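You operate a simulated robot arm through the tools that you are given. There is no shell and no other tool.

The job below is to be done with a simulated two-armed robot. You get a single attempt, and the scene is never put back.

JOB
Rub the stain bar over both marks on the shirt, knead the lather in and load it.
Fine: the bar goes back where it lay. Set down upright: stain bar.

Only the result counts: the job must be done as asked and must still hold three seconds after the hand-in. Knocking over, shifting, dropping, spilling or breaking anything else fails it. Flat cloth is picked up by pressing the open fingertips on it (5 to 10 N) and closing them slowly along it; thin cloth reads only 2 to 8 mm in the jaws.

ROBOT AND FRAMES
Two 7-joint arms with two-finger parallel grippers on one trunk that stands fixed in place. Base frame: the origin is at the foot of the trunk, x ahead of it, y to its left, z up. Readings come in mm, rad, newtons and seconds.
The left shoulder is at [30, 119, 1110], the right one opposite. With the tool pointing down near the work surface each hand reaches from about 280 to 680 mm from the base axis, measured 20 degrees to its own side. Payload 3.43 kg a hand.
The tool frame of a hand sits at the grasp point between the pads (the TCP): z along the fingers, y along the line on which they close. The tips reach 30 mm beyond it. Largest opening 94 mm; finger width 28, thickness 10; the body of the gripper, 50 by 96 mm, starts 55 mm behind the TCP.
Orientation is that of the tool frame in the base frame, as a unit quaternion [w, x, y, z]. With the fingers straight down and closing along the base's y, the tool's x points along the base's -x, its y along +y and its z along -z.

CONTROLS
- The arms move only by the tool arm_command. It takes "left_commands", "right_commands" or both (then of equal length, played together; a hand with none holds still); each is a list of rows, each a list of 7 numbers: the shift along the base's x, y, z in mm, then the turn, a rotation vector about the base's x, y, z in rad, then the finger opening in mm, from 0 to 94. In form: [[tx, ty, tz, wx, wy, wz, gripper], ...]. A call has 1 to 20 rows; each row shifts and turns the commanded pose from where the row before left it. A row lasts 0.2 s, in which the tool goes at most 50 mm and 0.15 rad; a call with a longer step from one row to the next is refused whole, and so is a gripper value outside its range. Where a pose cannot be reached the arm comes as near as it can. A force on the tool above 50 N (or 10 N above the force at the start of the call, whichever is more), or a blocked arm, ends the call early, and 0.2 s more pass. Each finger travels about 72 mm/s and halts on what it meets, pressing with about 24 N; the grip force reading is that of the motor and also rises with nothing between the fingers. The clock runs only during rows and for 0.2 s after the last one: add rows that do not move to give the fingers time. It gives the time, the measured TCP pose, the force on the tool (base axes), the opening and the grip force at its end, in the units of the frame above (readings bear some noise), with the torque about the TCP (base axes, N m) and any sound that the robot's microphone picked up.
- Cameras (640 x 400 px; columns grow to the right, rows downward): "scene" is now at [42.5, -16, 1809.4]; the picture's right is [-0.22, -0.97, 0.00], its down [-0.78, 0.18, -0.60] and it looks along [0.59, -0.13, -0.80] (base axes); focal length 349 px, centre (320, 200). "left" rides on the left gripper at [76, -14, -102] in its tool frame; the picture's right is [0.18, 0.98, 0.00], its down [-0.75, 0.14, -0.64] and it looks along [-0.63, 0.12, 0.77] (tool axes); focal length 243 px, centre (320, 200). "right" rides on the right gripper at [76, 14, -103] in its tool frame; the picture's right is [-0.18, 0.98, 0.00], its down [-0.75, -0.14, -0.64] and it looks along [-0.63, -0.12, 0.77] (tool axes); focal length 243 px, centre (320, 200). There is no depth. A picture from a camera that has moved, and an enlarged one, comes with that camera's place and axes in the base frame and with its lens.
- grab_frame(camera): a new picture of that camera. No time passes.
- move_column(by): slides the trunk up (or, below 0, down) by that many mm; the arms and the scene camera ride with it, the base frame stays. It gives what a move gives, with no picture.
- pan_tilt(pan, tilt): turns the head with the scene camera to pan (to the left, within 2.496 rad either way) and tilt (down, from -0.506 to 1.204), counted from straight ahead of the robot. It gives what a move gives.
- close_up(camera, box): a new picture of the part [left, top, right, bottom] of that camera's present view, enlarged. No time passes.
- finish_job(): hands the job in; it is judged then, once.

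Places have to be worked out from the pictures, the camera data and where the tool is seen. Open the grippers and draw the arms clear of the work before you hand the job in, unless the task says otherwise.

The tools are called after ">>>" as a command line: name --argument value ..., lists and objects as JSON in quotes. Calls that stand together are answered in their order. arm_command: Moves the arms, as the interface text tells. Its arguments: {"type":"object","properties":{"left_commands":{"type":"array","items":{"type":"array","items":{"type":"number"}}},"right_commands":{"type":"array","items":{"type":"array","items":{"type":"number"}}}},"required":[]} The other tools are called the same way: move_column (by) slides the trunk up or down; pan_tilt (pan, tilt) turns the head that bears the scene camera; grab_frame (camera) takes a picture; close_up (camera, box) takes an enlarged picture of a part of a camera's view; finish_job () hands the job in.

At the start:

```text
clock: 0.0
left_tool_pos: [410.6, 123.9, 1264.5]
left_orientation: [0.0, 0.0, 1.0, 0.0]
left_wrist_force: [0.3, -0.2, 0.4]
left_ft_torque: [-0.01, 0.0, 0.04]
left_grip_width: 93.9
left_gripper_force: 0.1
right_tool_pos: [444.2, -220.4, 1275.7]
right_orientation: [0.0, 0.0, 1.0, -0.001]
right_wrist_force: [-0.3, 0.5, 0.1]
right_ft_torque: [-0.02, 0.03, -0.02]
right_grip_width: 94.0
right_gripper_force: 0.2
trunk travel left (down, up): [-375.0, 35.0]
head pan, tilt: [-0.225, 0.925]
```

scene: 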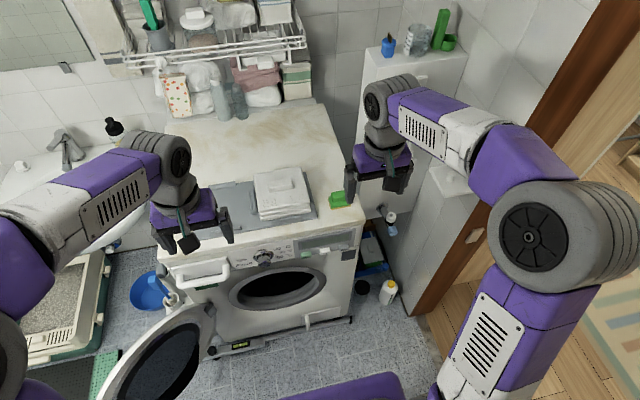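
right: 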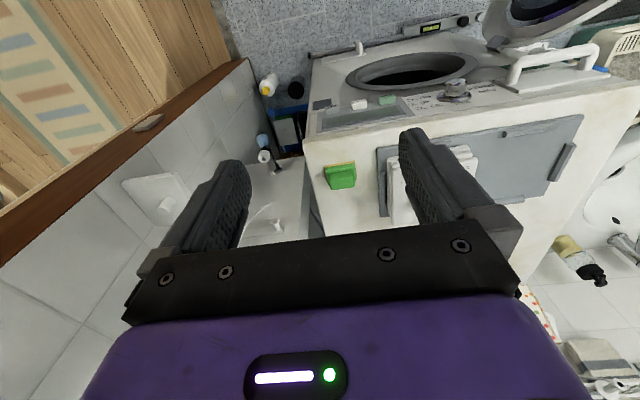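
left: 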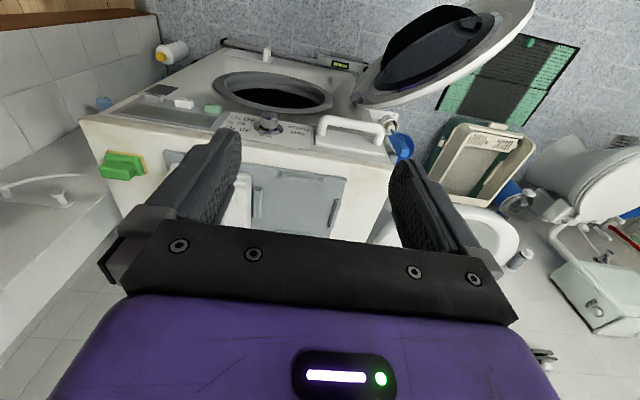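

I start by looking closely at the top of the washing machine, where a folded white shirt and a green item (perhaps the stain bar on a dish) lie.

>>> close_up --camera "scene" --box '[220, 140, 380, 240]'

>>> close_up --camera "scene" --box '[140, 160, 420, 335]'

>>> close_up --camera "right" --box '[300, 60, 500, 185]'

>>> close_up --camera "left" --box '[80, 60, 280, 185]'

```text
4.00 times, centred on (300, 190) of scene
camera zoom: at [42.5, -16.0, 1809.4], right [-0.22, -0.97, 0.0], down [-0.78, 0.18, -0.6], along [0.59, -0.13, -0.8], focal length 1395 px, centre (400, 240)
```

zoom: 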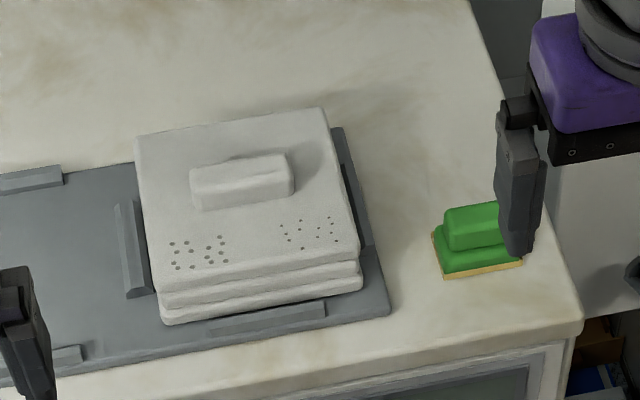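

```text
2.29 times, centred on (280, 248) of scene
camera zoom: at [42.5, -16.0, 1809.4], right [-0.22, -0.97, 0.0], down [-0.78, 0.18, -0.6], along [0.59, -0.13, -0.8], focal length 797 px, centre (411, 91)
```

zoom: 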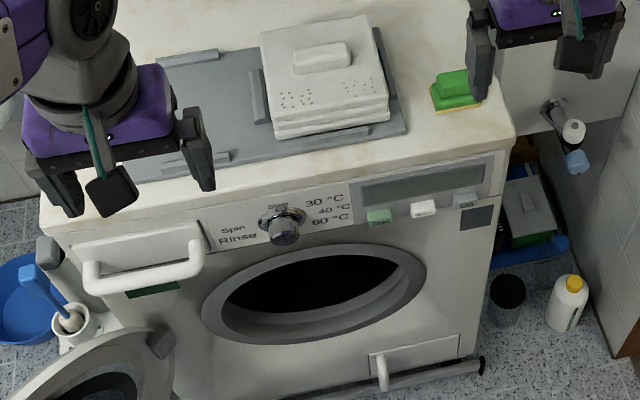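

```text
3.20 times, centred on (400, 122) of right
camera zoom: at [367.9, -206.0, 1378.5], right [0.18, 0.98, 0.0], down [0.75, -0.14, 0.64], along [0.63, -0.12, -0.77], focal length 776 px, centre (64, 448)
```

zoom: 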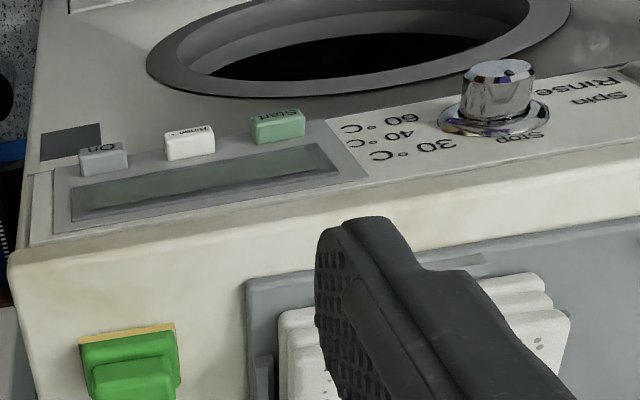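

```text
3.20 times, centred on (180, 122) of left
camera zoom: at [335.0, 110.4, 1367.7], right [-0.18, 0.98, 0.0], down [0.75, 0.14, 0.64], along [0.63, 0.12, -0.77], focal length 776 px, centre (768, 448)
```

zoom: 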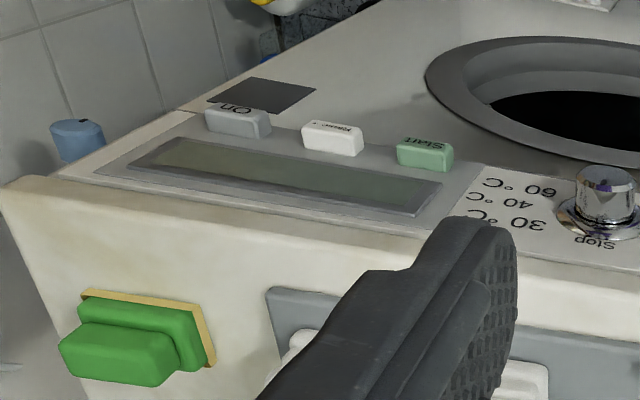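

The shirt has two groups of dots near its front edge and a ridge on top; the green block with a yellow underside could be the stain bar. Before deciding I look at the other objects on the rack, the cabinet and the floor.

>>> close_up --camera "scene" --box '[100, 0, 330, 144]'

>>> close_up --camera "scene" --box '[350, 0, 510, 100]'

>>> close_up --camera "scene" --box '[340, 190, 420, 310]'

>>> close_up --camera "scene" --box '[80, 220, 280, 345]'

```text
2.78 times, centred on (215, 72) of scene
camera zoom: at [42.5, -16.0, 1809.4], right [-0.22, -0.97, 0.0], down [-0.78, 0.18, -0.6], along [0.59, -0.13, -0.8], focal length 969 px, centre (612, 556)
```

zoom: 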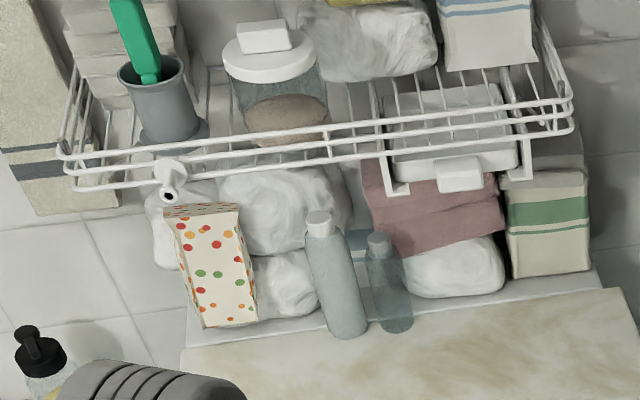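

```text
4.00 times, centred on (430, 50) of scene
camera zoom: at [42.5, -16.0, 1809.4], right [-0.22, -0.97, 0.0], down [-0.78, 0.18, -0.6], along [0.59, -0.13, -0.8], focal length 1395 px, centre (-120, 800)
```

zoom: 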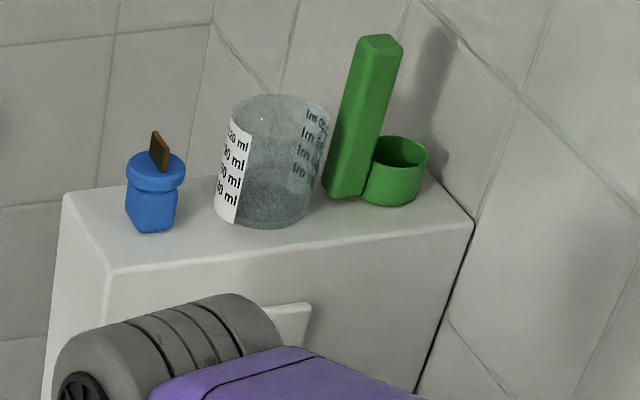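

```text
3.33 times, centred on (380, 250) of scene
camera zoom: at [42.5, -16.0, 1809.4], right [-0.22, -0.97, 0.0], down [-0.78, 0.18, -0.6], along [0.59, -0.13, -0.8], focal length 1163 px, centre (120, 33)
```

zoom: 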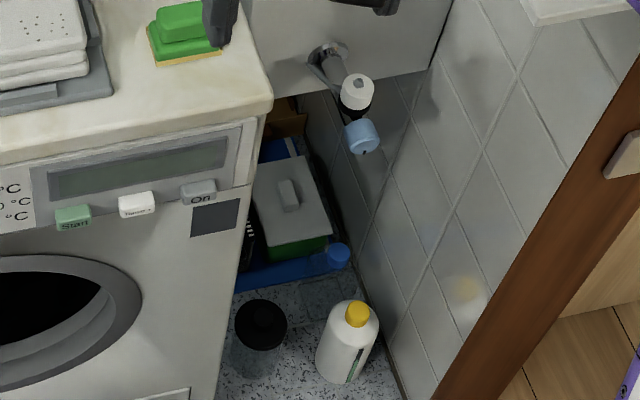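

```text
3.20 times, centred on (180, 282) of scene
camera zoom: at [42.5, -16.0, 1809.4], right [-0.22, -0.97, 0.0], down [-0.78, 0.18, -0.6], along [0.59, -0.13, -0.8], focal length 1116 px, centre (768, -64)
```

zoom: 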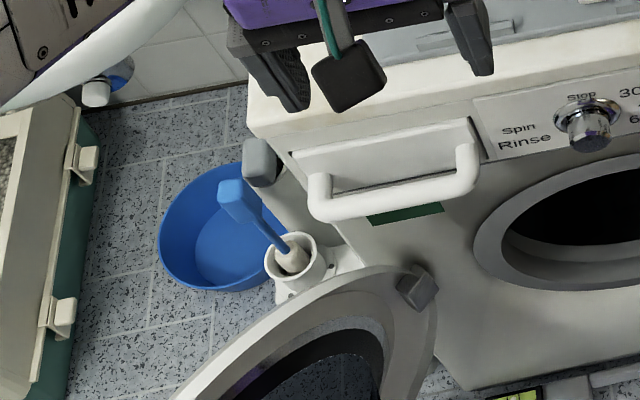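

The green block with the yellow underside is the stain bar; triangulating from three cameras puts the machine top at z≈945 and the bar at about (656, -217), and the shirt marks at about (674, -7) and (672, -92). I move the right hand toward the bar with a slight forward pitch and shift the left hand away, then look again.

>>> arm_command --right_commands '[[30, 0, -15, 0, -0.05, 0, 94], [30, 0, -15, 0, -0.05, 0, 94], [30, 0, -15, 0, -0.05, 0, 94], [20, 0, -15, 0, -0.05, 0, 94], [0, 0, 0, 0, 0, 0, 94]]' --left_commands '[[-10, 30, 0, 0, 0, 0, 94], [-10, 30, 0, 0, 0, 0, 94], [-10, 30, 0, 0, 0, 0, 94], [-10, 30, 0, 0, 0, 0, 94], [0, 0, 0, 0, 0, 0, 94]]'

>>> grab_frame --camera "right"

>>> grab_frame --camera "scene"

```text
clock: 1.2
left_tool_pos: [371.0, 244.5, 1263.9]
left_orientation: [-0.001, 0.0, 1.0, 0.001]
left_wrist_force: [-0.2, 0.1, 0.6]
left_ft_torque: [0.0, 0.01, 0.0]
left_grip_width: 93.9
left_gripper_force: 0.1
right_tool_pos: [554.4, -220.0, 1216.5]
right_orientation: [0.1, 0.0, 0.995, 0.0]
right_wrist_force: [0.6, 0.2, 0.1]
right_ft_torque: [0.01, 0.03, 0.0]
right_grip_width: 94.1
right_gripper_force: 0.1
trunk travel left (down, up): [-375.0, 35.0]
head pan, tilt: [-0.225, 0.925]
```

```text
taken
camera right: at [459.4, -206.7, 1302.3], right [0.18, 0.98, 0.04], down [0.61, -0.14, 0.78], along [0.77, -0.12, -0.63], focal length 243 px, centre (320, 200)
```

right: 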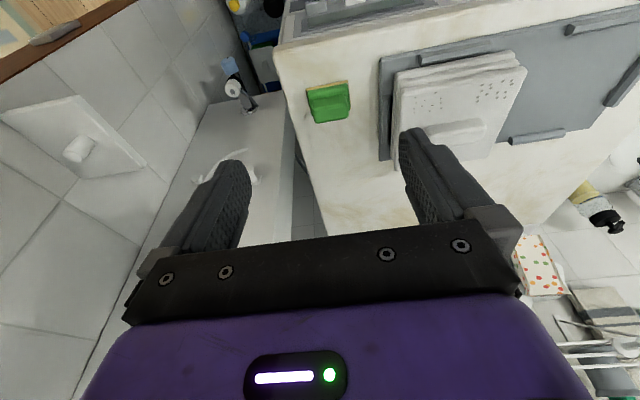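

```text
taken
camera scene: at [42.6, -16.8, 1809.4], right [-0.22, -0.97, 0.0], down [-0.78, 0.18, -0.6], along [0.59, -0.13, -0.8], focal length 349 px, centre (320, 200)
```

scene: 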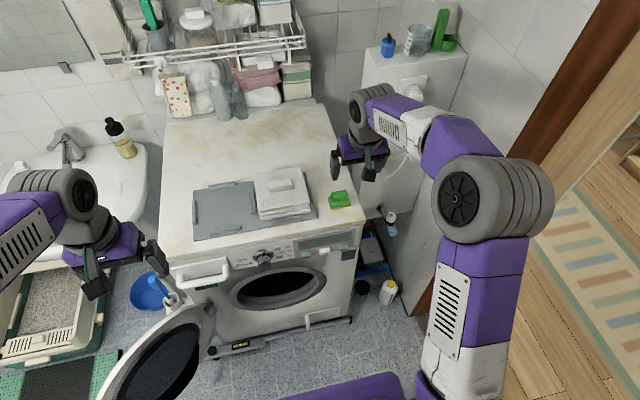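

The bar and shirt are now clear of the arms. I take close-ups of the bar and shirt from both views to measure them.

>>> close_up --camera "scene" --box '[310, 175, 374, 215]'

>>> close_up --camera "right" --box '[290, 60, 386, 120]'

>>> close_up --camera "right" --box '[360, 30, 552, 150]'

>>> close_up --camera "scene" --box '[180, 150, 340, 250]'

```text
10.00 times, centred on (342, 195) of scene
camera zoom: at [42.6, -16.8, 1809.4], right [-0.22, -0.97, 0.0], down [-0.78, 0.18, -0.6], along [0.59, -0.13, -0.8], focal length 3488 px, centre (100, 250)
```

zoom: 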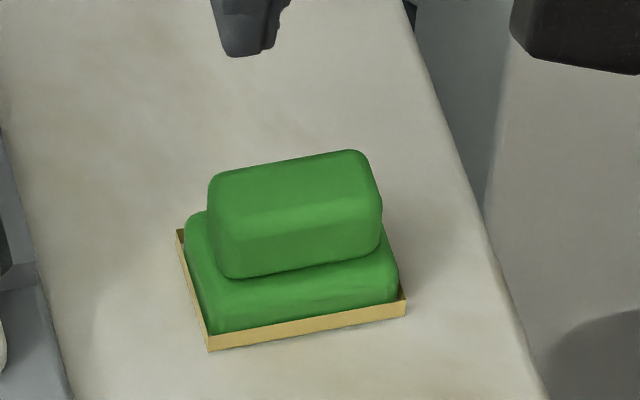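

```text
6.67 times, centred on (338, 90) of right
camera zoom: at [459.4, -206.7, 1302.3], right [0.18, 0.98, 0.04], down [0.61, -0.14, 0.78], along [0.77, -0.12, -0.63], focal length 1618 px, centre (200, 933)
```

zoom: 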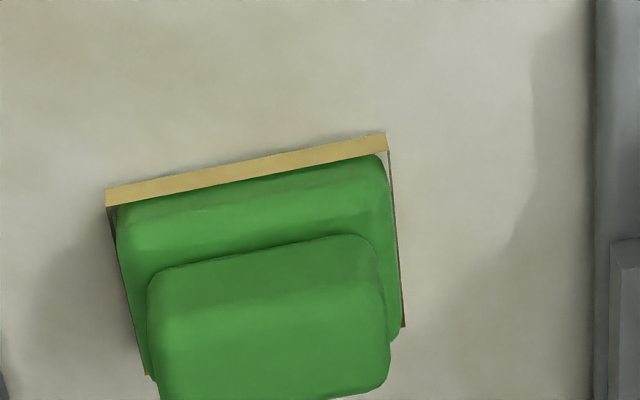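

```text
3.33 times, centred on (456, 90) of right
camera zoom: at [459.4, -206.7, 1302.3], right [0.18, 0.98, 0.04], down [0.61, -0.14, 0.78], along [0.77, -0.12, -0.63], focal length 809 px, centre (-133, 567)
```

zoom: 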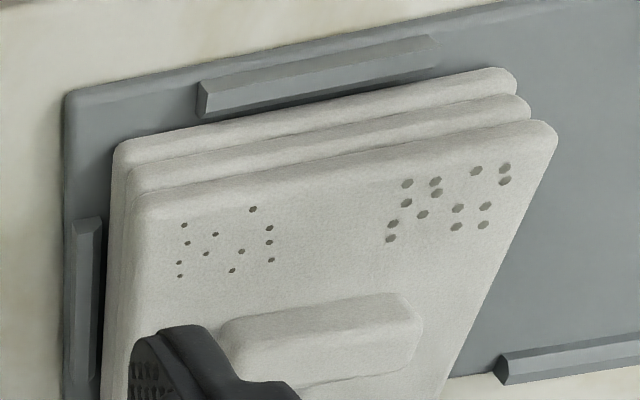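

```text
4.00 times, centred on (260, 200) of scene
camera zoom: at [42.6, -16.8, 1809.4], right [-0.22, -0.97, 0.0], down [-0.78, 0.18, -0.6], along [0.59, -0.13, -0.8], focal length 1395 px, centre (560, 200)
```

zoom: 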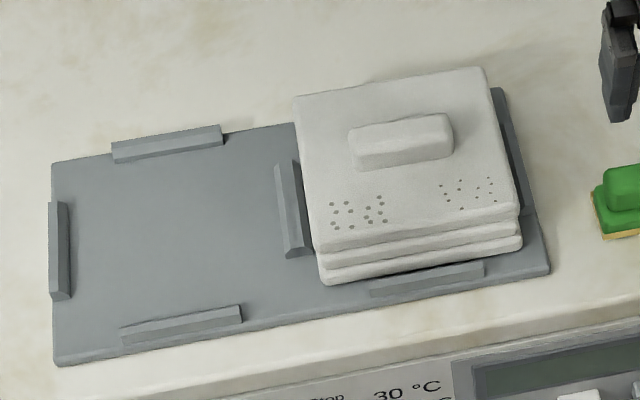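

From the views the bar stands in a shallow yellow tray about 61×42 mm, centred near (654, -217), long side along y; the shirt top is near z≈1000–1010. I bring the right hand above the bar, pitched forward 0.4 rad, closing along y.

>>> arm_command --right_commands '[[22, 0.75, -31, 0, -0.05, 0, 94], [22, 0.75, -31, 0, -0.05, 0, 94], [22, 0.75, -31, 0, -0.05, 0, 94], [22, 0.75, -31, 0, -0.05, 0, 94], [0, 0, 0, 0, 0, 0, 94]]'

>>> grab_frame --camera "right"

>>> close_up --camera "scene" --box '[280, 150, 408, 230]'

```text
clock: 2.4
left_tool_pos: [371.2, 243.5, 1264.3]
left_orientation: [-0.001, 0.0, 1.0, -0.001]
left_wrist_force: [-0.4, 0.1, 0.1]
left_ft_torque: [0.02, -0.01, 0.01]
left_grip_width: 94.0
left_gripper_force: 0.1
right_tool_pos: [642.4, -216.8, 1094.1]
right_orientation: [0.199, 0.0, 0.98, 0.0]
right_wrist_force: [1.2, -0.9, -0.1]
right_ft_torque: [0.0, 0.01, 0.01]
right_grip_width: 93.9
right_gripper_force: 0.0
trunk travel left (down, up): [-375.0, 35.0]
head pan, tilt: [-0.225, 0.925]
```

```text
taken
camera right: at [531.5, -202.7, 1158.5], right [0.17, 0.98, 0.07], down [0.44, -0.14, 0.89], along [0.88, -0.12, -0.46], focal length 243 px, centre (320, 200)
```

right: 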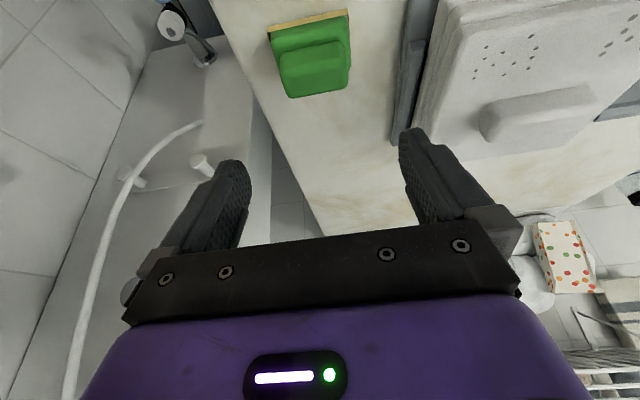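

```text
5.00 times, centred on (344, 190) of scene
camera zoom: at [41.3, -15.8, 1809.5], right [-0.22, -0.97, 0.0], down [-0.78, 0.18, -0.6], along [0.59, -0.13, -0.8], focal length 1744 px, centre (200, 250)
```

zoom: 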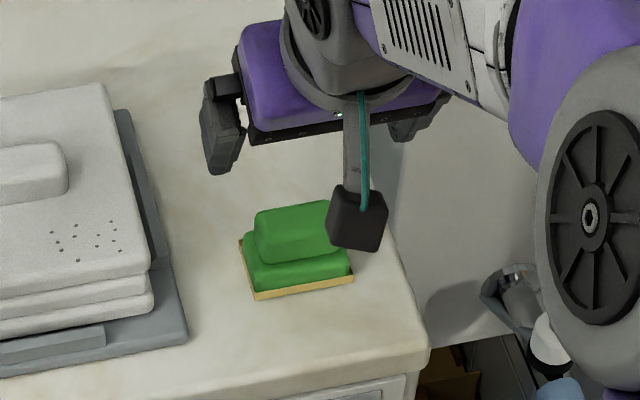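

The pose was reached exactly. I zoom the wrist view on the bar to measure its height and yaw.

>>> close_up --camera "right" --box '[240, 0, 400, 100]'

>>> close_up --camera "right" --box '[400, 0, 640, 150]'

```text
4.00 times, centred on (320, 50) of right
camera zoom: at [531.5, -202.7, 1158.5], right [0.17, 0.98, 0.07], down [0.44, -0.14, 0.89], along [0.88, -0.12, -0.46], focal length 970 px, centre (320, 800)
```

zoom: 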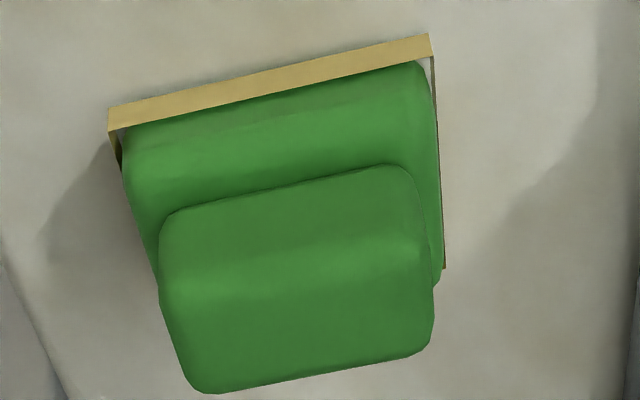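

```text
2.67 times, centred on (520, 75) of right
camera zoom: at [531.5, -202.7, 1158.5], right [0.17, 0.98, 0.07], down [0.44, -0.14, 0.89], along [0.88, -0.12, -0.46], focal length 647 px, centre (-213, 533)
```

zoom: 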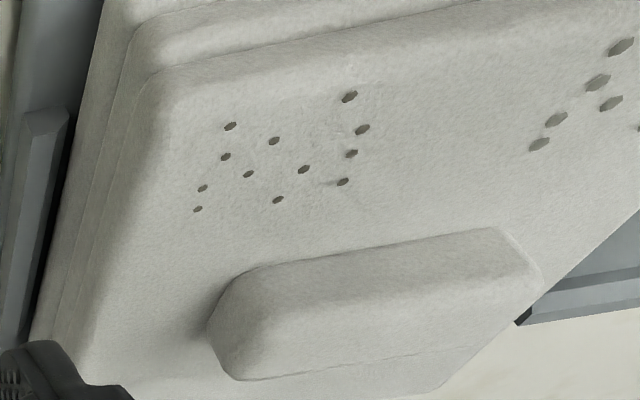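

The bar's upper grip is about 50 mm wide in y, spanning roughly z 968–990. I descend most of the way, then check.

>>> arm_command --right_commands '[[1, 0, -20, 0, 0, 0, 94], [1, 0, -20, 0, 0, 0, 94], [1, 0, -20, 0, 0, 0, 94], [0, 0, 0, 0, 0, 0, 94]]'

>>> grab_frame --camera "right"

>>> close_up --camera "scene" --box '[300, 165, 396, 225]'

>>> grab_frame --camera "left"

```text
clock: 3.4
left_tool_pos: [371.8, 243.4, 1264.9]
left_orientation: [0.0, 0.0, 1.0, 0.0]
left_wrist_force: [-1.0, 0.3, 0.3]
left_ft_torque: [0.03, -0.01, 0.01]
left_grip_width: 93.8
left_gripper_force: 0.0
right_tool_pos: [643.5, -215.2, 1031.8]
right_orientation: [0.199, 0.0, 0.98, 0.0]
right_wrist_force: [0.5, -0.1, 1.0]
right_ft_torque: [-0.02, -0.02, -0.01]
right_grip_width: 93.7
right_gripper_force: 0.2
trunk travel left (down, up): [-375.0, 35.0]
head pan, tilt: [-0.225, 0.925]
```

```text
taken
camera right: at [534.5, -202.3, 1096.8], right [0.17, 0.98, 0.07], down [0.44, -0.14, 0.88], along [0.88, -0.12, -0.46], focal length 243 px, centre (320, 200)
```

right: 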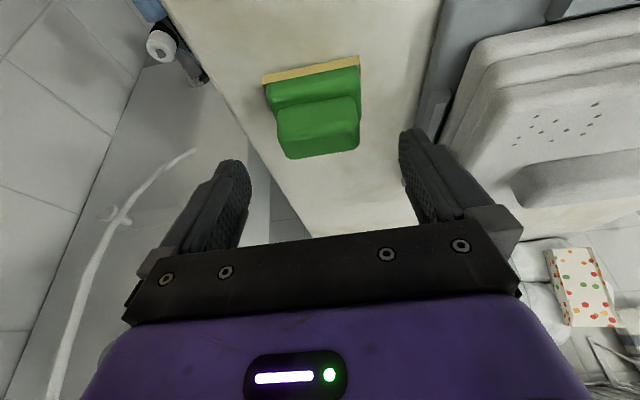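

```text
6.67 times, centred on (348, 195) of scene
camera zoom: at [42.0, -15.9, 1809.4], right [-0.22, -0.97, 0.0], down [-0.78, 0.18, -0.6], along [0.59, -0.13, -0.8], focal length 2326 px, centre (133, 233)
```

zoom: 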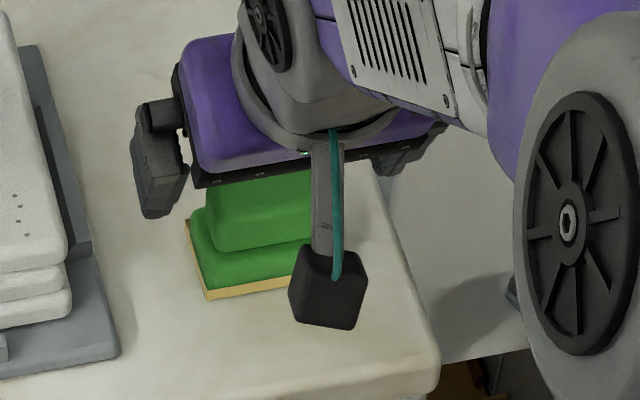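

```text
taken
camera left: at [295.2, 229.0, 1367.0], right [-0.18, 0.98, 0.0], down [0.75, 0.14, 0.64], along [0.63, 0.12, -0.77], focal length 243 px, centre (320, 200)
```

left: 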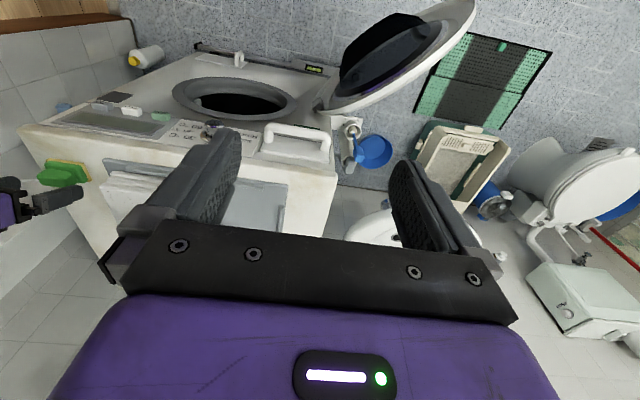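

The hand is centred over the bar. I narrow the fingers to 76 mm and go down to about z 1005 in small steps.

>>> arm_command --right_commands '[[0, -1, -7, 0, 0, 0, 76], [1, 0, -7, 0, 0, 0, 76], [0, 0, -7, 0, 0, 0, 76], [0, 0, -5, 0, 0, 0, 76], [0, 0, 0, 0, 0, 0, 76]]'

>>> grab_frame --camera "right"

>>> close_up --camera "right" --box '[200, 60, 440, 210]'

>>> close_up --camera "left" --box '[0, 140, 128, 220]'

```text
clock: 4.6
left_tool_pos: [371.4, 243.5, 1265.1]
left_orientation: [0.0, 0.0, 1.0, -0.001]
left_wrist_force: [-0.1, -0.4, -0.8]
left_ft_torque: [-0.03, 0.01, 0.02]
left_grip_width: 93.9
left_gripper_force: 0.1
right_tool_pos: [646.5, -217.4, 1003.6]
right_orientation: [0.199, 0.0, 0.98, 0.0]
right_wrist_force: [-0.4, -0.5, 0.1]
right_ft_torque: [-0.01, -0.03, -0.02]
right_grip_width: 76.2
right_gripper_force: 0.1
trunk travel left (down, up): [-375.0, 35.0]
head pan, tilt: [-0.225, 0.925]
```

```text
taken
camera right: at [536.2, -203.5, 1070.5], right [0.17, 0.98, 0.07], down [0.44, -0.14, 0.88], along [0.88, -0.12, -0.46], focal length 243 px, centre (320, 200)
```

right: 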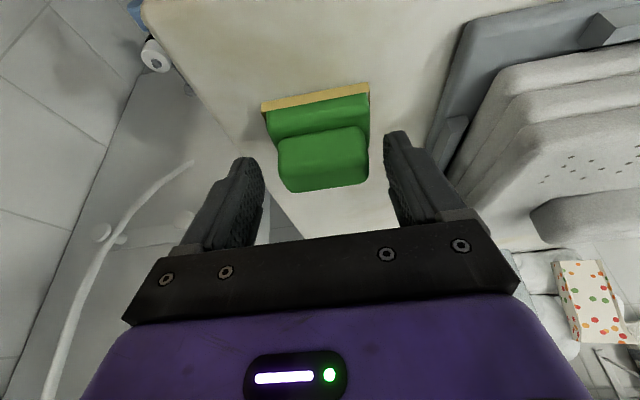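

```text
2.67 times, centred on (320, 135) of right
camera zoom: at [536.2, -203.5, 1070.5], right [0.17, 0.98, 0.07], down [0.44, -0.14, 0.88], along [0.88, -0.12, -0.46], focal length 647 px, centre (320, 373)
```

zoom: 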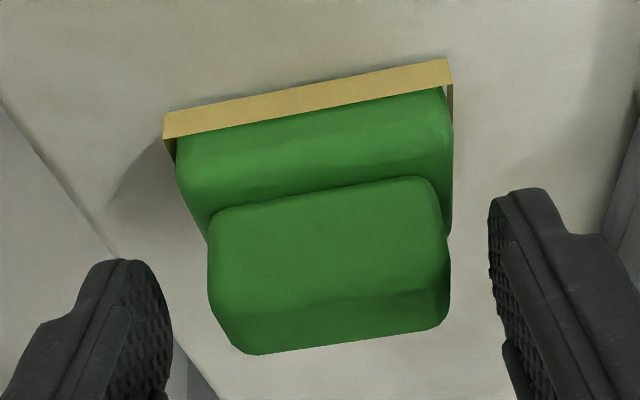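

```text
5.00 times, centred on (64, 180) of left
camera zoom: at [295.6, 228.9, 1366.9], right [-0.18, 0.98, 0.0], down [0.75, 0.14, 0.64], along [0.63, 0.12, -0.77], focal length 1213 px, centre (1600, 300)
```

zoom: 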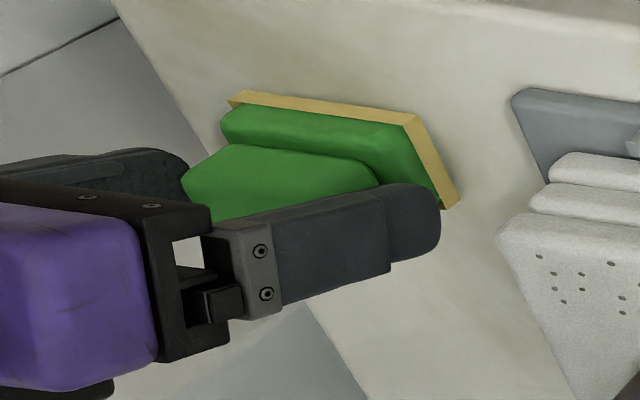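

The fingers straddle the grip with the tips just above the lower block. I close slowly.

>>> arm_command --right_commands '[[0, 0, 0, 0, 0, 0, 68], [0, 0, 0, 0, 0, 0, 62], [0, 0, 0, 0, 0, 0, 57], [0, 0, 0, 0, 0, 0, 53], [0, 0, 0, 0, 0, 0, 49], [0, 0, 0, 0, 0, 0, 44], [0, 0, 0, 0, 0, 0, 38], [0, 0, 0, 0, 0, 0, 38]]'

>>> close_up --camera "right" --box '[200, 60, 440, 210]'

>>> close_up --camera "left" --box '[0, 140, 128, 220]'

```text
clock: 6.4
left_tool_pos: [370.8, 243.1, 1264.1]
left_orientation: [0.0, 0.0, 1.0, -0.001]
left_wrist_force: [0.3, 0.0, 0.1]
left_ft_torque: [0.01, 0.03, -0.01]
left_grip_width: 94.0
left_gripper_force: 0.1
right_tool_pos: [646.0, -217.3, 1005.7]
right_orientation: [0.198, 0.0, 0.98, 0.0]
right_wrist_force: [0.0, 1.1, 1.6]
right_ft_torque: [-0.01, 0.0, 0.02]
right_grip_width: 52.9
right_gripper_force: 24.0
trunk travel left (down, up): [-375.0, 35.0]
head pan, tilt: [-0.225, 0.925]
```

```text
2.67 times, centred on (320, 135) of right
camera zoom: at [536.0, -203.2, 1070.7], right [0.17, 0.98, 0.07], down [0.44, -0.14, 0.88], along [0.88, -0.12, -0.46], focal length 647 px, centre (320, 373)
```

zoom: 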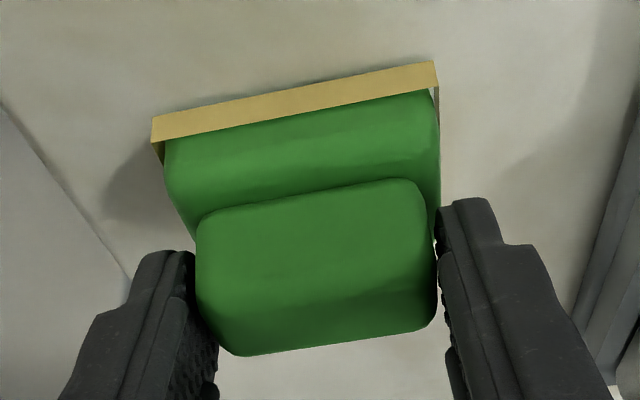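

```text
5.00 times, centred on (64, 180) of left
camera zoom: at [295.5, 229.1, 1366.9], right [-0.18, 0.98, 0.0], down [0.75, 0.14, 0.64], along [0.63, 0.12, -0.77], focal length 1213 px, centre (1600, 300)
```

zoom: 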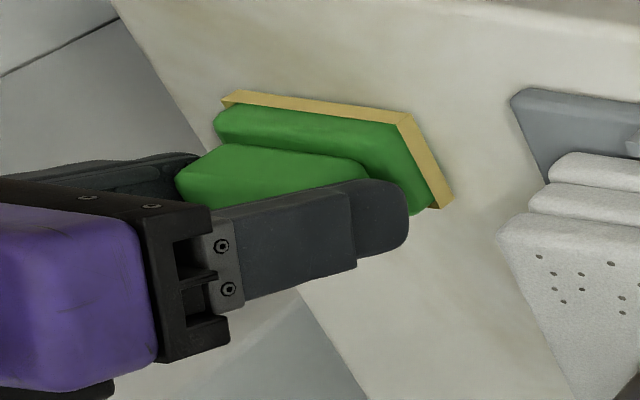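

The bar is gripped at 52.9 mm, but it and its yellow tray slid about 3 mm toward -y while centring. I slide them back 3 mm along +y before lifting, and check.

>>> arm_command --right_commands '[[0, 1.6, 0, 0, 0, 0, 38], [0, 1.6, 0, 0, 0, 0, 38], [0, 0, 0, 0, 0, 0, 38]]'

>>> close_up --camera "right" --box '[200, 60, 440, 210]'

>>> close_up --camera "left" --box '[0, 140, 128, 220]'

```text
clock: 7.2
left_tool_pos: [371.5, 242.6, 1265.2]
left_orientation: [0.0, 0.0, 1.0, -0.001]
left_wrist_force: [-0.2, -0.1, -0.8]
left_ft_torque: [0.0, -0.03, 0.01]
left_grip_width: 94.0
left_gripper_force: 0.1
right_tool_pos: [645.6, -215.2, 1005.6]
right_orientation: [0.199, -0.001, 0.98, 0.001]
right_wrist_force: [-0.9, -5.0, 6.0]
right_ft_torque: [-0.16, 0.06, 0.01]
right_grip_width: 52.7
right_gripper_force: 24.1
trunk travel left (down, up): [-375.0, 35.0]
head pan, tilt: [-0.225, 0.925]
```

```text
2.67 times, centred on (320, 135) of right
camera zoom: at [535.9, -201.4, 1070.6], right [0.17, 0.98, 0.07], down [0.44, -0.14, 0.89], along [0.88, -0.12, -0.46], focal length 647 px, centre (320, 373)
```

zoom: 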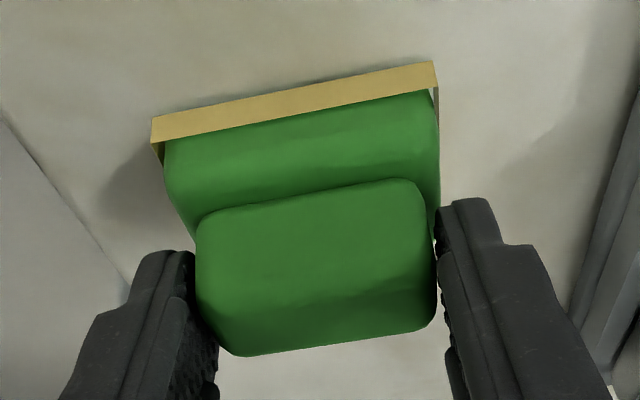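

```text
5.00 times, centred on (64, 180) of left
camera zoom: at [295.0, 228.4, 1367.2], right [-0.18, 0.98, 0.0], down [0.75, 0.14, 0.64], along [0.63, 0.12, -0.77], focal length 1213 px, centre (1600, 300)
```

zoom: 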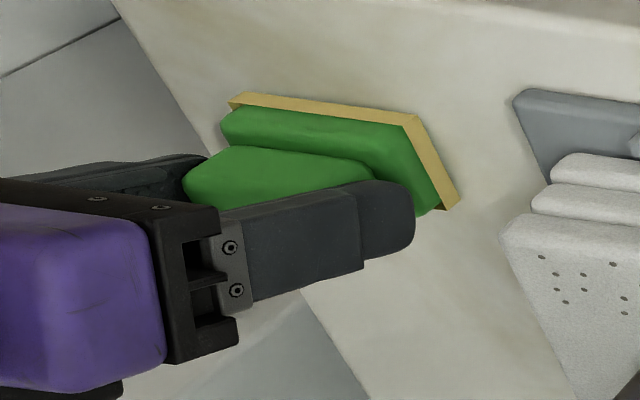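

The tray is back at its starting spot. I lift the bar gently and check whether the yellow piece comes along.

>>> arm_command --right_commands '[[0, 0, 3, 0, 0, 0, 38], [0, 0, 5, 0, 0, 0, 38], [0, 0, 10, 0, 0, 0, 38], [0, 0, 15, 0, 0, 0, 38], [0, 0, 17, 0, 0, 0, 38], [0, 0, 0, 0, 0, 0, 38]]'

>>> close_up --camera "right" --box '[160, 0, 480, 200]'

>>> close_up --camera "left" --box '[0, 140, 128, 220]'

>>> close_up --camera "scene" --box '[280, 150, 408, 230]'

```text
clock: 8.6
left_tool_pos: [372.4, 243.4, 1264.6]
left_orientation: [0.001, 0.0, 1.0, 0.0]
left_wrist_force: [0.2, -1.4, -0.6]
left_ft_torque: [0.01, 0.0, 0.03]
left_grip_width: 93.8
left_gripper_force: 0.0
right_tool_pos: [647.0, -215.3, 1054.9]
right_orientation: [0.199, 0.0, 0.98, 0.0]
right_wrist_force: [0.0, 0.8, 0.1]
right_ft_torque: [0.0, 0.0, 0.05]
right_grip_width: 37.9
right_gripper_force: 0.1
trunk travel left (down, up): [-375.0, 35.0]
head pan, tilt: [-0.225, 0.925]
```

```text
2.00 times, centred on (320, 100) of right
camera zoom: at [536.5, -201.4, 1120.3], right [0.17, 0.98, 0.07], down [0.45, -0.14, 0.88], along [0.88, -0.12, -0.46], focal length 485 px, centre (320, 400)
```

zoom: 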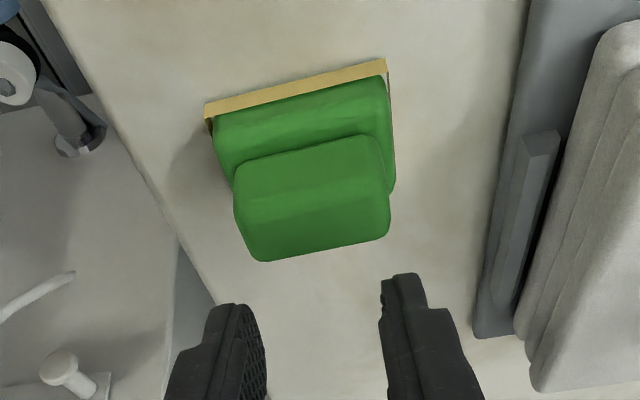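

```text
5.00 times, centred on (64, 180) of left
camera zoom: at [295.9, 228.8, 1366.8], right [-0.18, 0.98, 0.0], down [0.75, 0.14, 0.64], along [0.63, 0.12, -0.77], focal length 1213 px, centre (1600, 300)
```

zoom: 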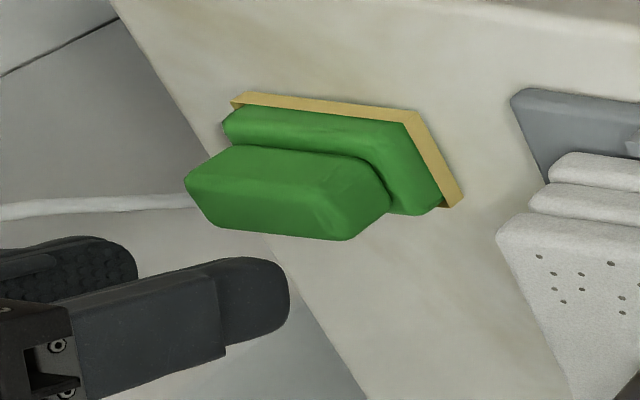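

```text
5.00 times, centred on (344, 190) of scene
camera zoom: at [42.8, -16.1, 1809.4], right [-0.22, -0.97, 0.0], down [-0.78, 0.18, -0.6], along [0.59, -0.13, -0.8], focal length 1744 px, centre (200, 250)
```

zoom: 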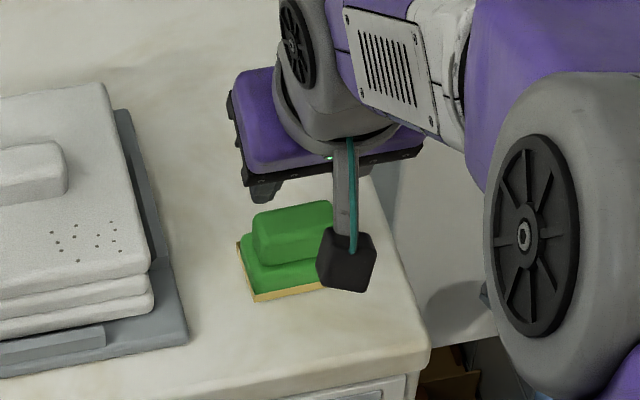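

The fingers slipped off upward; the bar stayed in its tray, so the grip was too high on the rounded grip. I close the fingers and probe the bar's top gently to learn its true height.

>>> arm_command --right_commands '[[0, 0, 0, 0, 0, 0, 20], [0, 0, 0, 0, 0, 0, 0], [0, 0, -10, 0, 0, 0, 0], [0, 0, -10, 0, 0, 0, 0], [0, 0, -4, 0, 0, 0, 0], [0, 0, 0, 0, 0, 0, 0]]'

>>> close_up --camera "right" --box '[200, 60, 440, 210]'

>>> close_up --camera "left" --box '[0, 140, 128, 220]'

```text
clock: 10.0
left_tool_pos: [372.4, 243.6, 1264.5]
left_orientation: [0.0, 0.0, 1.0, 0.0]
left_wrist_force: [-0.7, 0.2, -0.9]
left_ft_torque: [0.0, -0.03, -0.03]
left_grip_width: 93.9
left_gripper_force: 0.0
right_tool_pos: [645.5, -216.2, 1031.2]
right_orientation: [0.2, 0.0, 0.98, 0.001]
right_wrist_force: [-1.8, -0.1, 3.1]
right_ft_torque: [-0.01, 0.01, 0.0]
right_grip_width: 0.2
right_gripper_force: 24.1
trunk travel left (down, up): [-375.0, 35.0]
head pan, tilt: [-0.225, 0.925]
```

```text
2.67 times, centred on (320, 135) of right
camera zoom: at [536.9, -201.4, 1097.2], right [0.17, 0.98, 0.07], down [0.44, -0.14, 0.89], along [0.88, -0.12, -0.46], focal length 647 px, centre (320, 373)
```

zoom: 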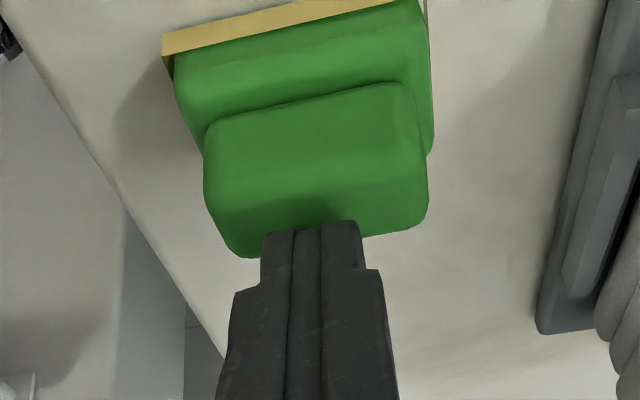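

```text
5.00 times, centred on (64, 180) of left
camera zoom: at [295.1, 228.9, 1367.0], right [-0.18, 0.98, 0.0], down [0.75, 0.14, 0.64], along [0.63, 0.12, -0.77], focal length 1213 px, centre (1600, 300)
```

zoom: 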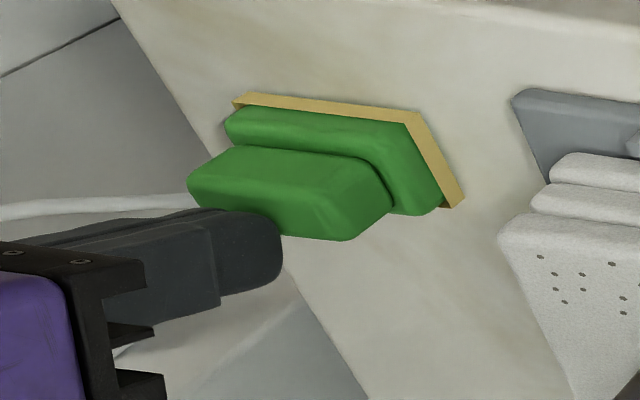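

Contact came at TCP z≈1031, so the bar's top is near z≈1000, about 8–10 mm higher than I judged, and my tips had been wedged on the lower block's shoulder. I rise, open, reduce the pitch to 0.2 and view the bar again.

>>> arm_command --right_commands '[[0, 0, 12, 0, 0, 0, 0], [0, 0, 20, 0, 0, 0, 30], [0, 0, 0, 0, 0.05, 0, 60], [0, 0, 0, 0, 0.05, 0, 76], [1, 0, 0, 0, 0.05, 0, 76], [1, 0, 0, 0, 0.05, 0, 76], [0, 0, 0, 0, 0, 0, 76]]'

>>> close_up --camera "right" --box '[160, 0, 480, 200]'

>>> close_up --camera "left" --box '[0, 140, 128, 220]'

>>> close_up --camera "scene" --box '[310, 175, 374, 215]'

```text
clock: 11.6
left_tool_pos: [371.7, 243.4, 1264.2]
left_orientation: [0.0, 0.0, 1.0, 0.001]
left_wrist_force: [0.2, -0.7, 0.3]
left_ft_torque: [-0.01, -0.01, 0.02]
left_grip_width: 93.9
left_gripper_force: 0.0
right_tool_pos: [648.5, -215.2, 1063.4]
right_orientation: [0.099, 0.0, 0.995, 0.001]
right_wrist_force: [-1.1, 1.1, 0.1]
right_ft_torque: [0.01, 0.01, -0.05]
right_grip_width: 76.0
right_gripper_force: 0.0
trunk travel left (down, up): [-375.0, 35.0]
head pan, tilt: [-0.225, 0.925]
```

```text
2.00 times, centred on (320, 100) of right
camera zoom: at [553.1, -200.7, 1149.5], right [0.18, 0.98, 0.04], down [0.61, -0.14, 0.78], along [0.77, -0.12, -0.63], focal length 485 px, centre (320, 400)
```

zoom: 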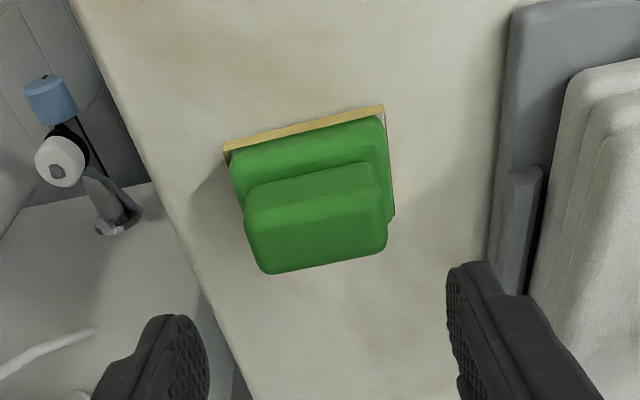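

```text
5.00 times, centred on (64, 180) of left
camera zoom: at [295.4, 228.9, 1366.9], right [-0.18, 0.98, 0.0], down [0.75, 0.14, 0.64], along [0.63, 0.12, -0.77], focal length 1213 px, centre (1600, 300)
```

zoom: 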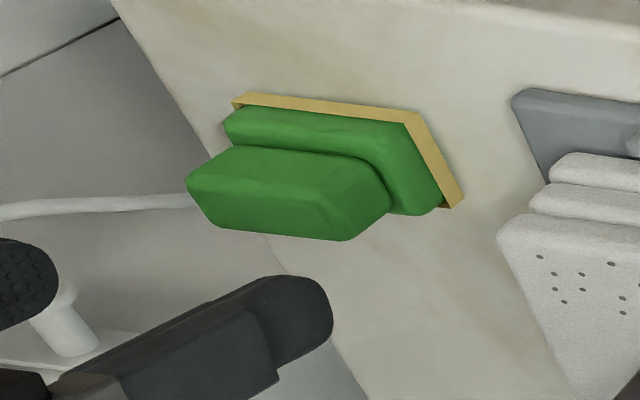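

```text
10.00 times, centred on (342, 195) of scene
camera zoom: at [42.1, -16.0, 1809.4], right [-0.22, -0.97, 0.0], down [-0.78, 0.18, -0.6], along [0.59, -0.13, -0.8], focal length 3488 px, centre (100, 250)
```

zoom: 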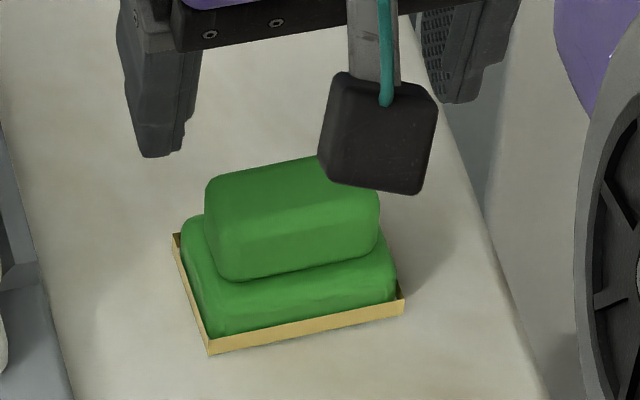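

The refined estimate puts the bar's centre at about (649, -213.5), upper grip from z≈968 to 1000. I descend with the pads centred on it and close slowly.

>>> arm_command --right_commands '[[-1, 0.5, -20, 0, 0, 0, 76], [-1, 0.5, -20, 0, 0, 0, 76], [-1, 0.5, -12, 0, 0, 0, 76], [0, 0, -7, 0, 0, 0, 70], [0, 0, 0, 0, 0, 0, 64], [0, 0, 0, 0, 0, 0, 60], [0, 0, 0, 0, 0, 0, 57], [0, 0, 0, 0, 0, 0, 55], [0, 0, 0, 0, 0, 0, 53], [0, 0, 0, 0, 0, 0, 53]]'

>>> close_up --camera "right" --box '[200, 60, 440, 210]'

>>> close_up --camera "left" --box '[0, 140, 128, 220]'

```text
clock: 13.8
left_tool_pos: [370.9, 242.9, 1264.4]
left_orientation: [0.0, 0.0, 1.0, -0.001]
left_wrist_force: [-0.4, -0.6, 0.0]
left_ft_torque: [0.0, -0.01, -0.03]
left_grip_width: 94.2
left_gripper_force: 0.0
right_tool_pos: [643.6, -213.5, 1004.9]
right_orientation: [0.1, -0.001, 0.995, 0.0]
right_wrist_force: [0.1, 0.1, 0.2]
right_ft_torque: [-0.03, -0.02, 0.04]
right_grip_width: 53.0
right_gripper_force: 0.2
trunk travel left (down, up): [-375.0, 35.0]
head pan, tilt: [-0.225, 0.925]
```

```text
2.67 times, centred on (320, 135) of right
camera zoom: at [549.8, -199.2, 1090.8], right [0.18, 0.98, 0.04], down [0.61, -0.14, 0.78], along [0.77, -0.12, -0.63], focal length 647 px, centre (320, 373)
```

zoom: 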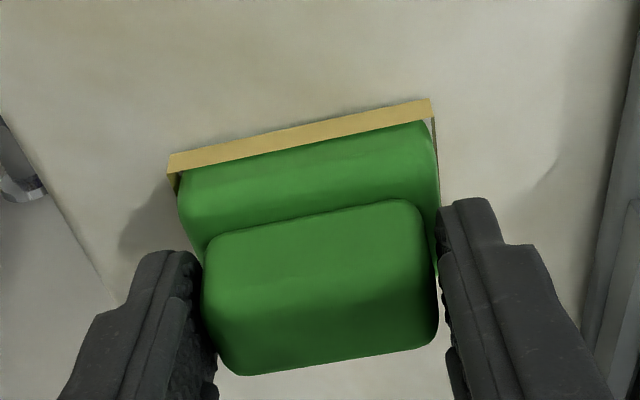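

```text
5.00 times, centred on (64, 180) of left
camera zoom: at [295.6, 228.9, 1366.9], right [-0.18, 0.98, 0.0], down [0.75, 0.14, 0.64], along [0.63, 0.12, -0.77], focal length 1213 px, centre (1600, 300)
```

zoom: 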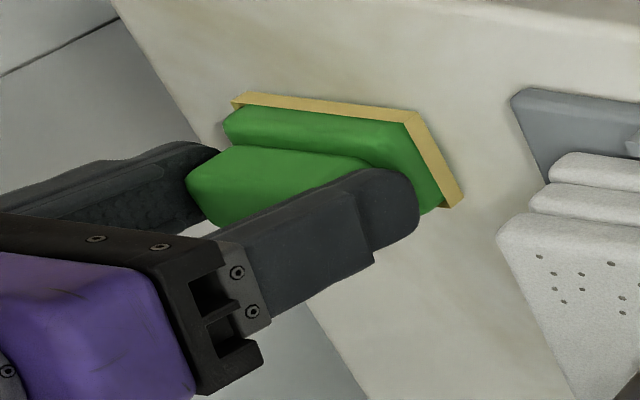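

At 53 mm the pads just touch both ends symmetrically without force. I continue closing and check the forces.

>>> arm_command --right_commands '[[0, 0, 0, 0, 0, 0, 51], [0, 0, 0, 0, 0, 0, 48], [0, 0, 0, 0, 0, 0, 44], [0, 0, 0, 0, 0, 0, 40], [0, 0, 0, 0, 0, 0, 40]]'

>>> close_up --camera "right" --box '[200, 60, 440, 210]'

```text
clock: 15.0
left_tool_pos: [371.1, 243.8, 1264.6]
left_orientation: [0.001, 0.0, 1.0, 0.0]
left_wrist_force: [-0.6, 0.0, -0.2]
left_ft_torque: [0.01, -0.01, 0.02]
left_grip_width: 94.1
left_gripper_force: 0.0
right_tool_pos: [643.4, -212.7, 1004.7]
right_orientation: [0.1, 0.0, 0.995, 0.0]
right_wrist_force: [-0.7, -0.9, 1.1]
right_ft_torque: [-0.02, 0.01, 0.01]
right_grip_width: 49.8
right_gripper_force: 23.6
trunk travel left (down, up): [-375.0, 35.0]
head pan, tilt: [-0.225, 0.925]
```

```text
2.67 times, centred on (320, 135) of right
camera zoom: at [549.7, -199.3, 1090.8], right [0.18, 0.98, 0.04], down [0.61, -0.14, 0.78], along [0.77, -0.12, -0.63], focal length 647 px, centre (320, 373)
```

zoom: 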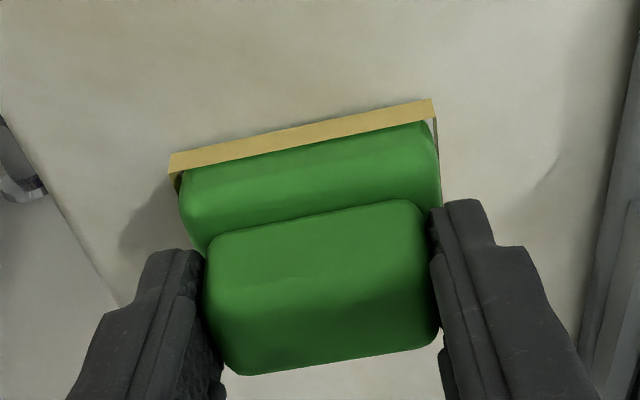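

This time the pads close to 49.8 mm on the true grip width at full force. I lift a few millimetres and check that the bar comes along.

>>> arm_command --right_commands '[[0, 0, 1.5, 0, 0, 0, 40], [0, 0, 2, 0, 0, 0, 40], [0, 0, 3, 0, 0, 0, 40], [0, 0, 4, 0, 0, 0, 40], [0, 0, 0, 0, 0, 0, 40]]'

>>> close_up --camera "right" --box '[200, 60, 440, 210]'

>>> close_up --camera "left" --box '[0, 140, 128, 220]'

```text
clock: 16.2
left_tool_pos: [371.1, 243.6, 1265.1]
left_orientation: [0.001, 0.0, 1.0, 0.0]
left_wrist_force: [-0.5, -0.2, -0.2]
left_ft_torque: [0.0, -0.01, -0.01]
left_grip_width: 94.0
left_gripper_force: 0.0
right_tool_pos: [644.4, -213.8, 1015.1]
right_orientation: [0.1, 0.0, 0.995, 0.001]
right_wrist_force: [0.3, 0.1, -0.1]
right_ft_torque: [0.0, -0.03, -0.02]
right_grip_width: 49.8
right_gripper_force: 23.7
trunk travel left (down, up): [-375.0, 35.0]
head pan, tilt: [-0.225, 0.925]
```

```text
2.67 times, centred on (320, 135) of right
camera zoom: at [549.6, -198.8, 1101.1], right [0.18, 0.98, 0.04], down [0.61, -0.14, 0.78], along [0.77, -0.12, -0.63], focal length 647 px, centre (320, 373)
```

zoom: 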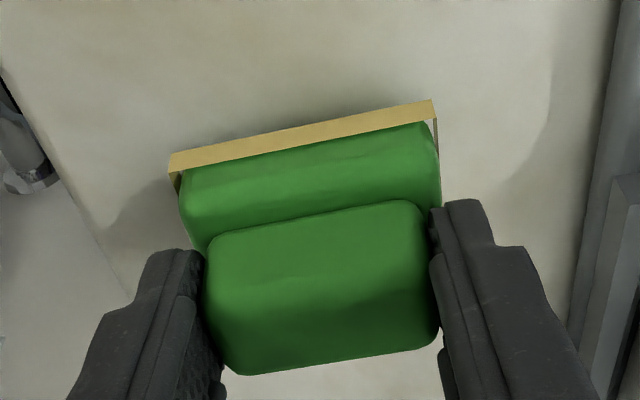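

```text
5.00 times, centred on (64, 180) of left
camera zoom: at [295.8, 228.8, 1366.8], right [-0.18, 0.98, 0.0], down [0.75, 0.14, 0.64], along [0.63, 0.12, -0.77], focal length 1213 px, centre (1600, 300)
```

zoom: 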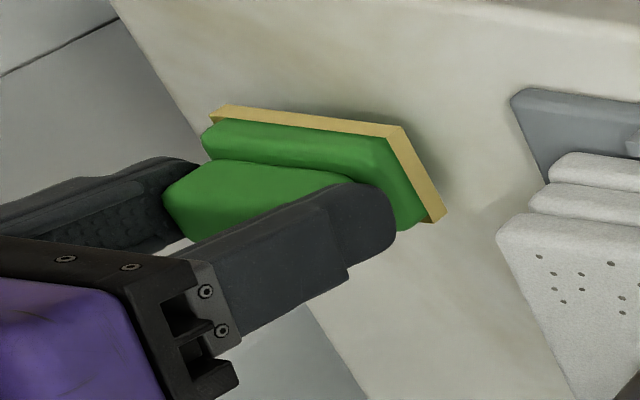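

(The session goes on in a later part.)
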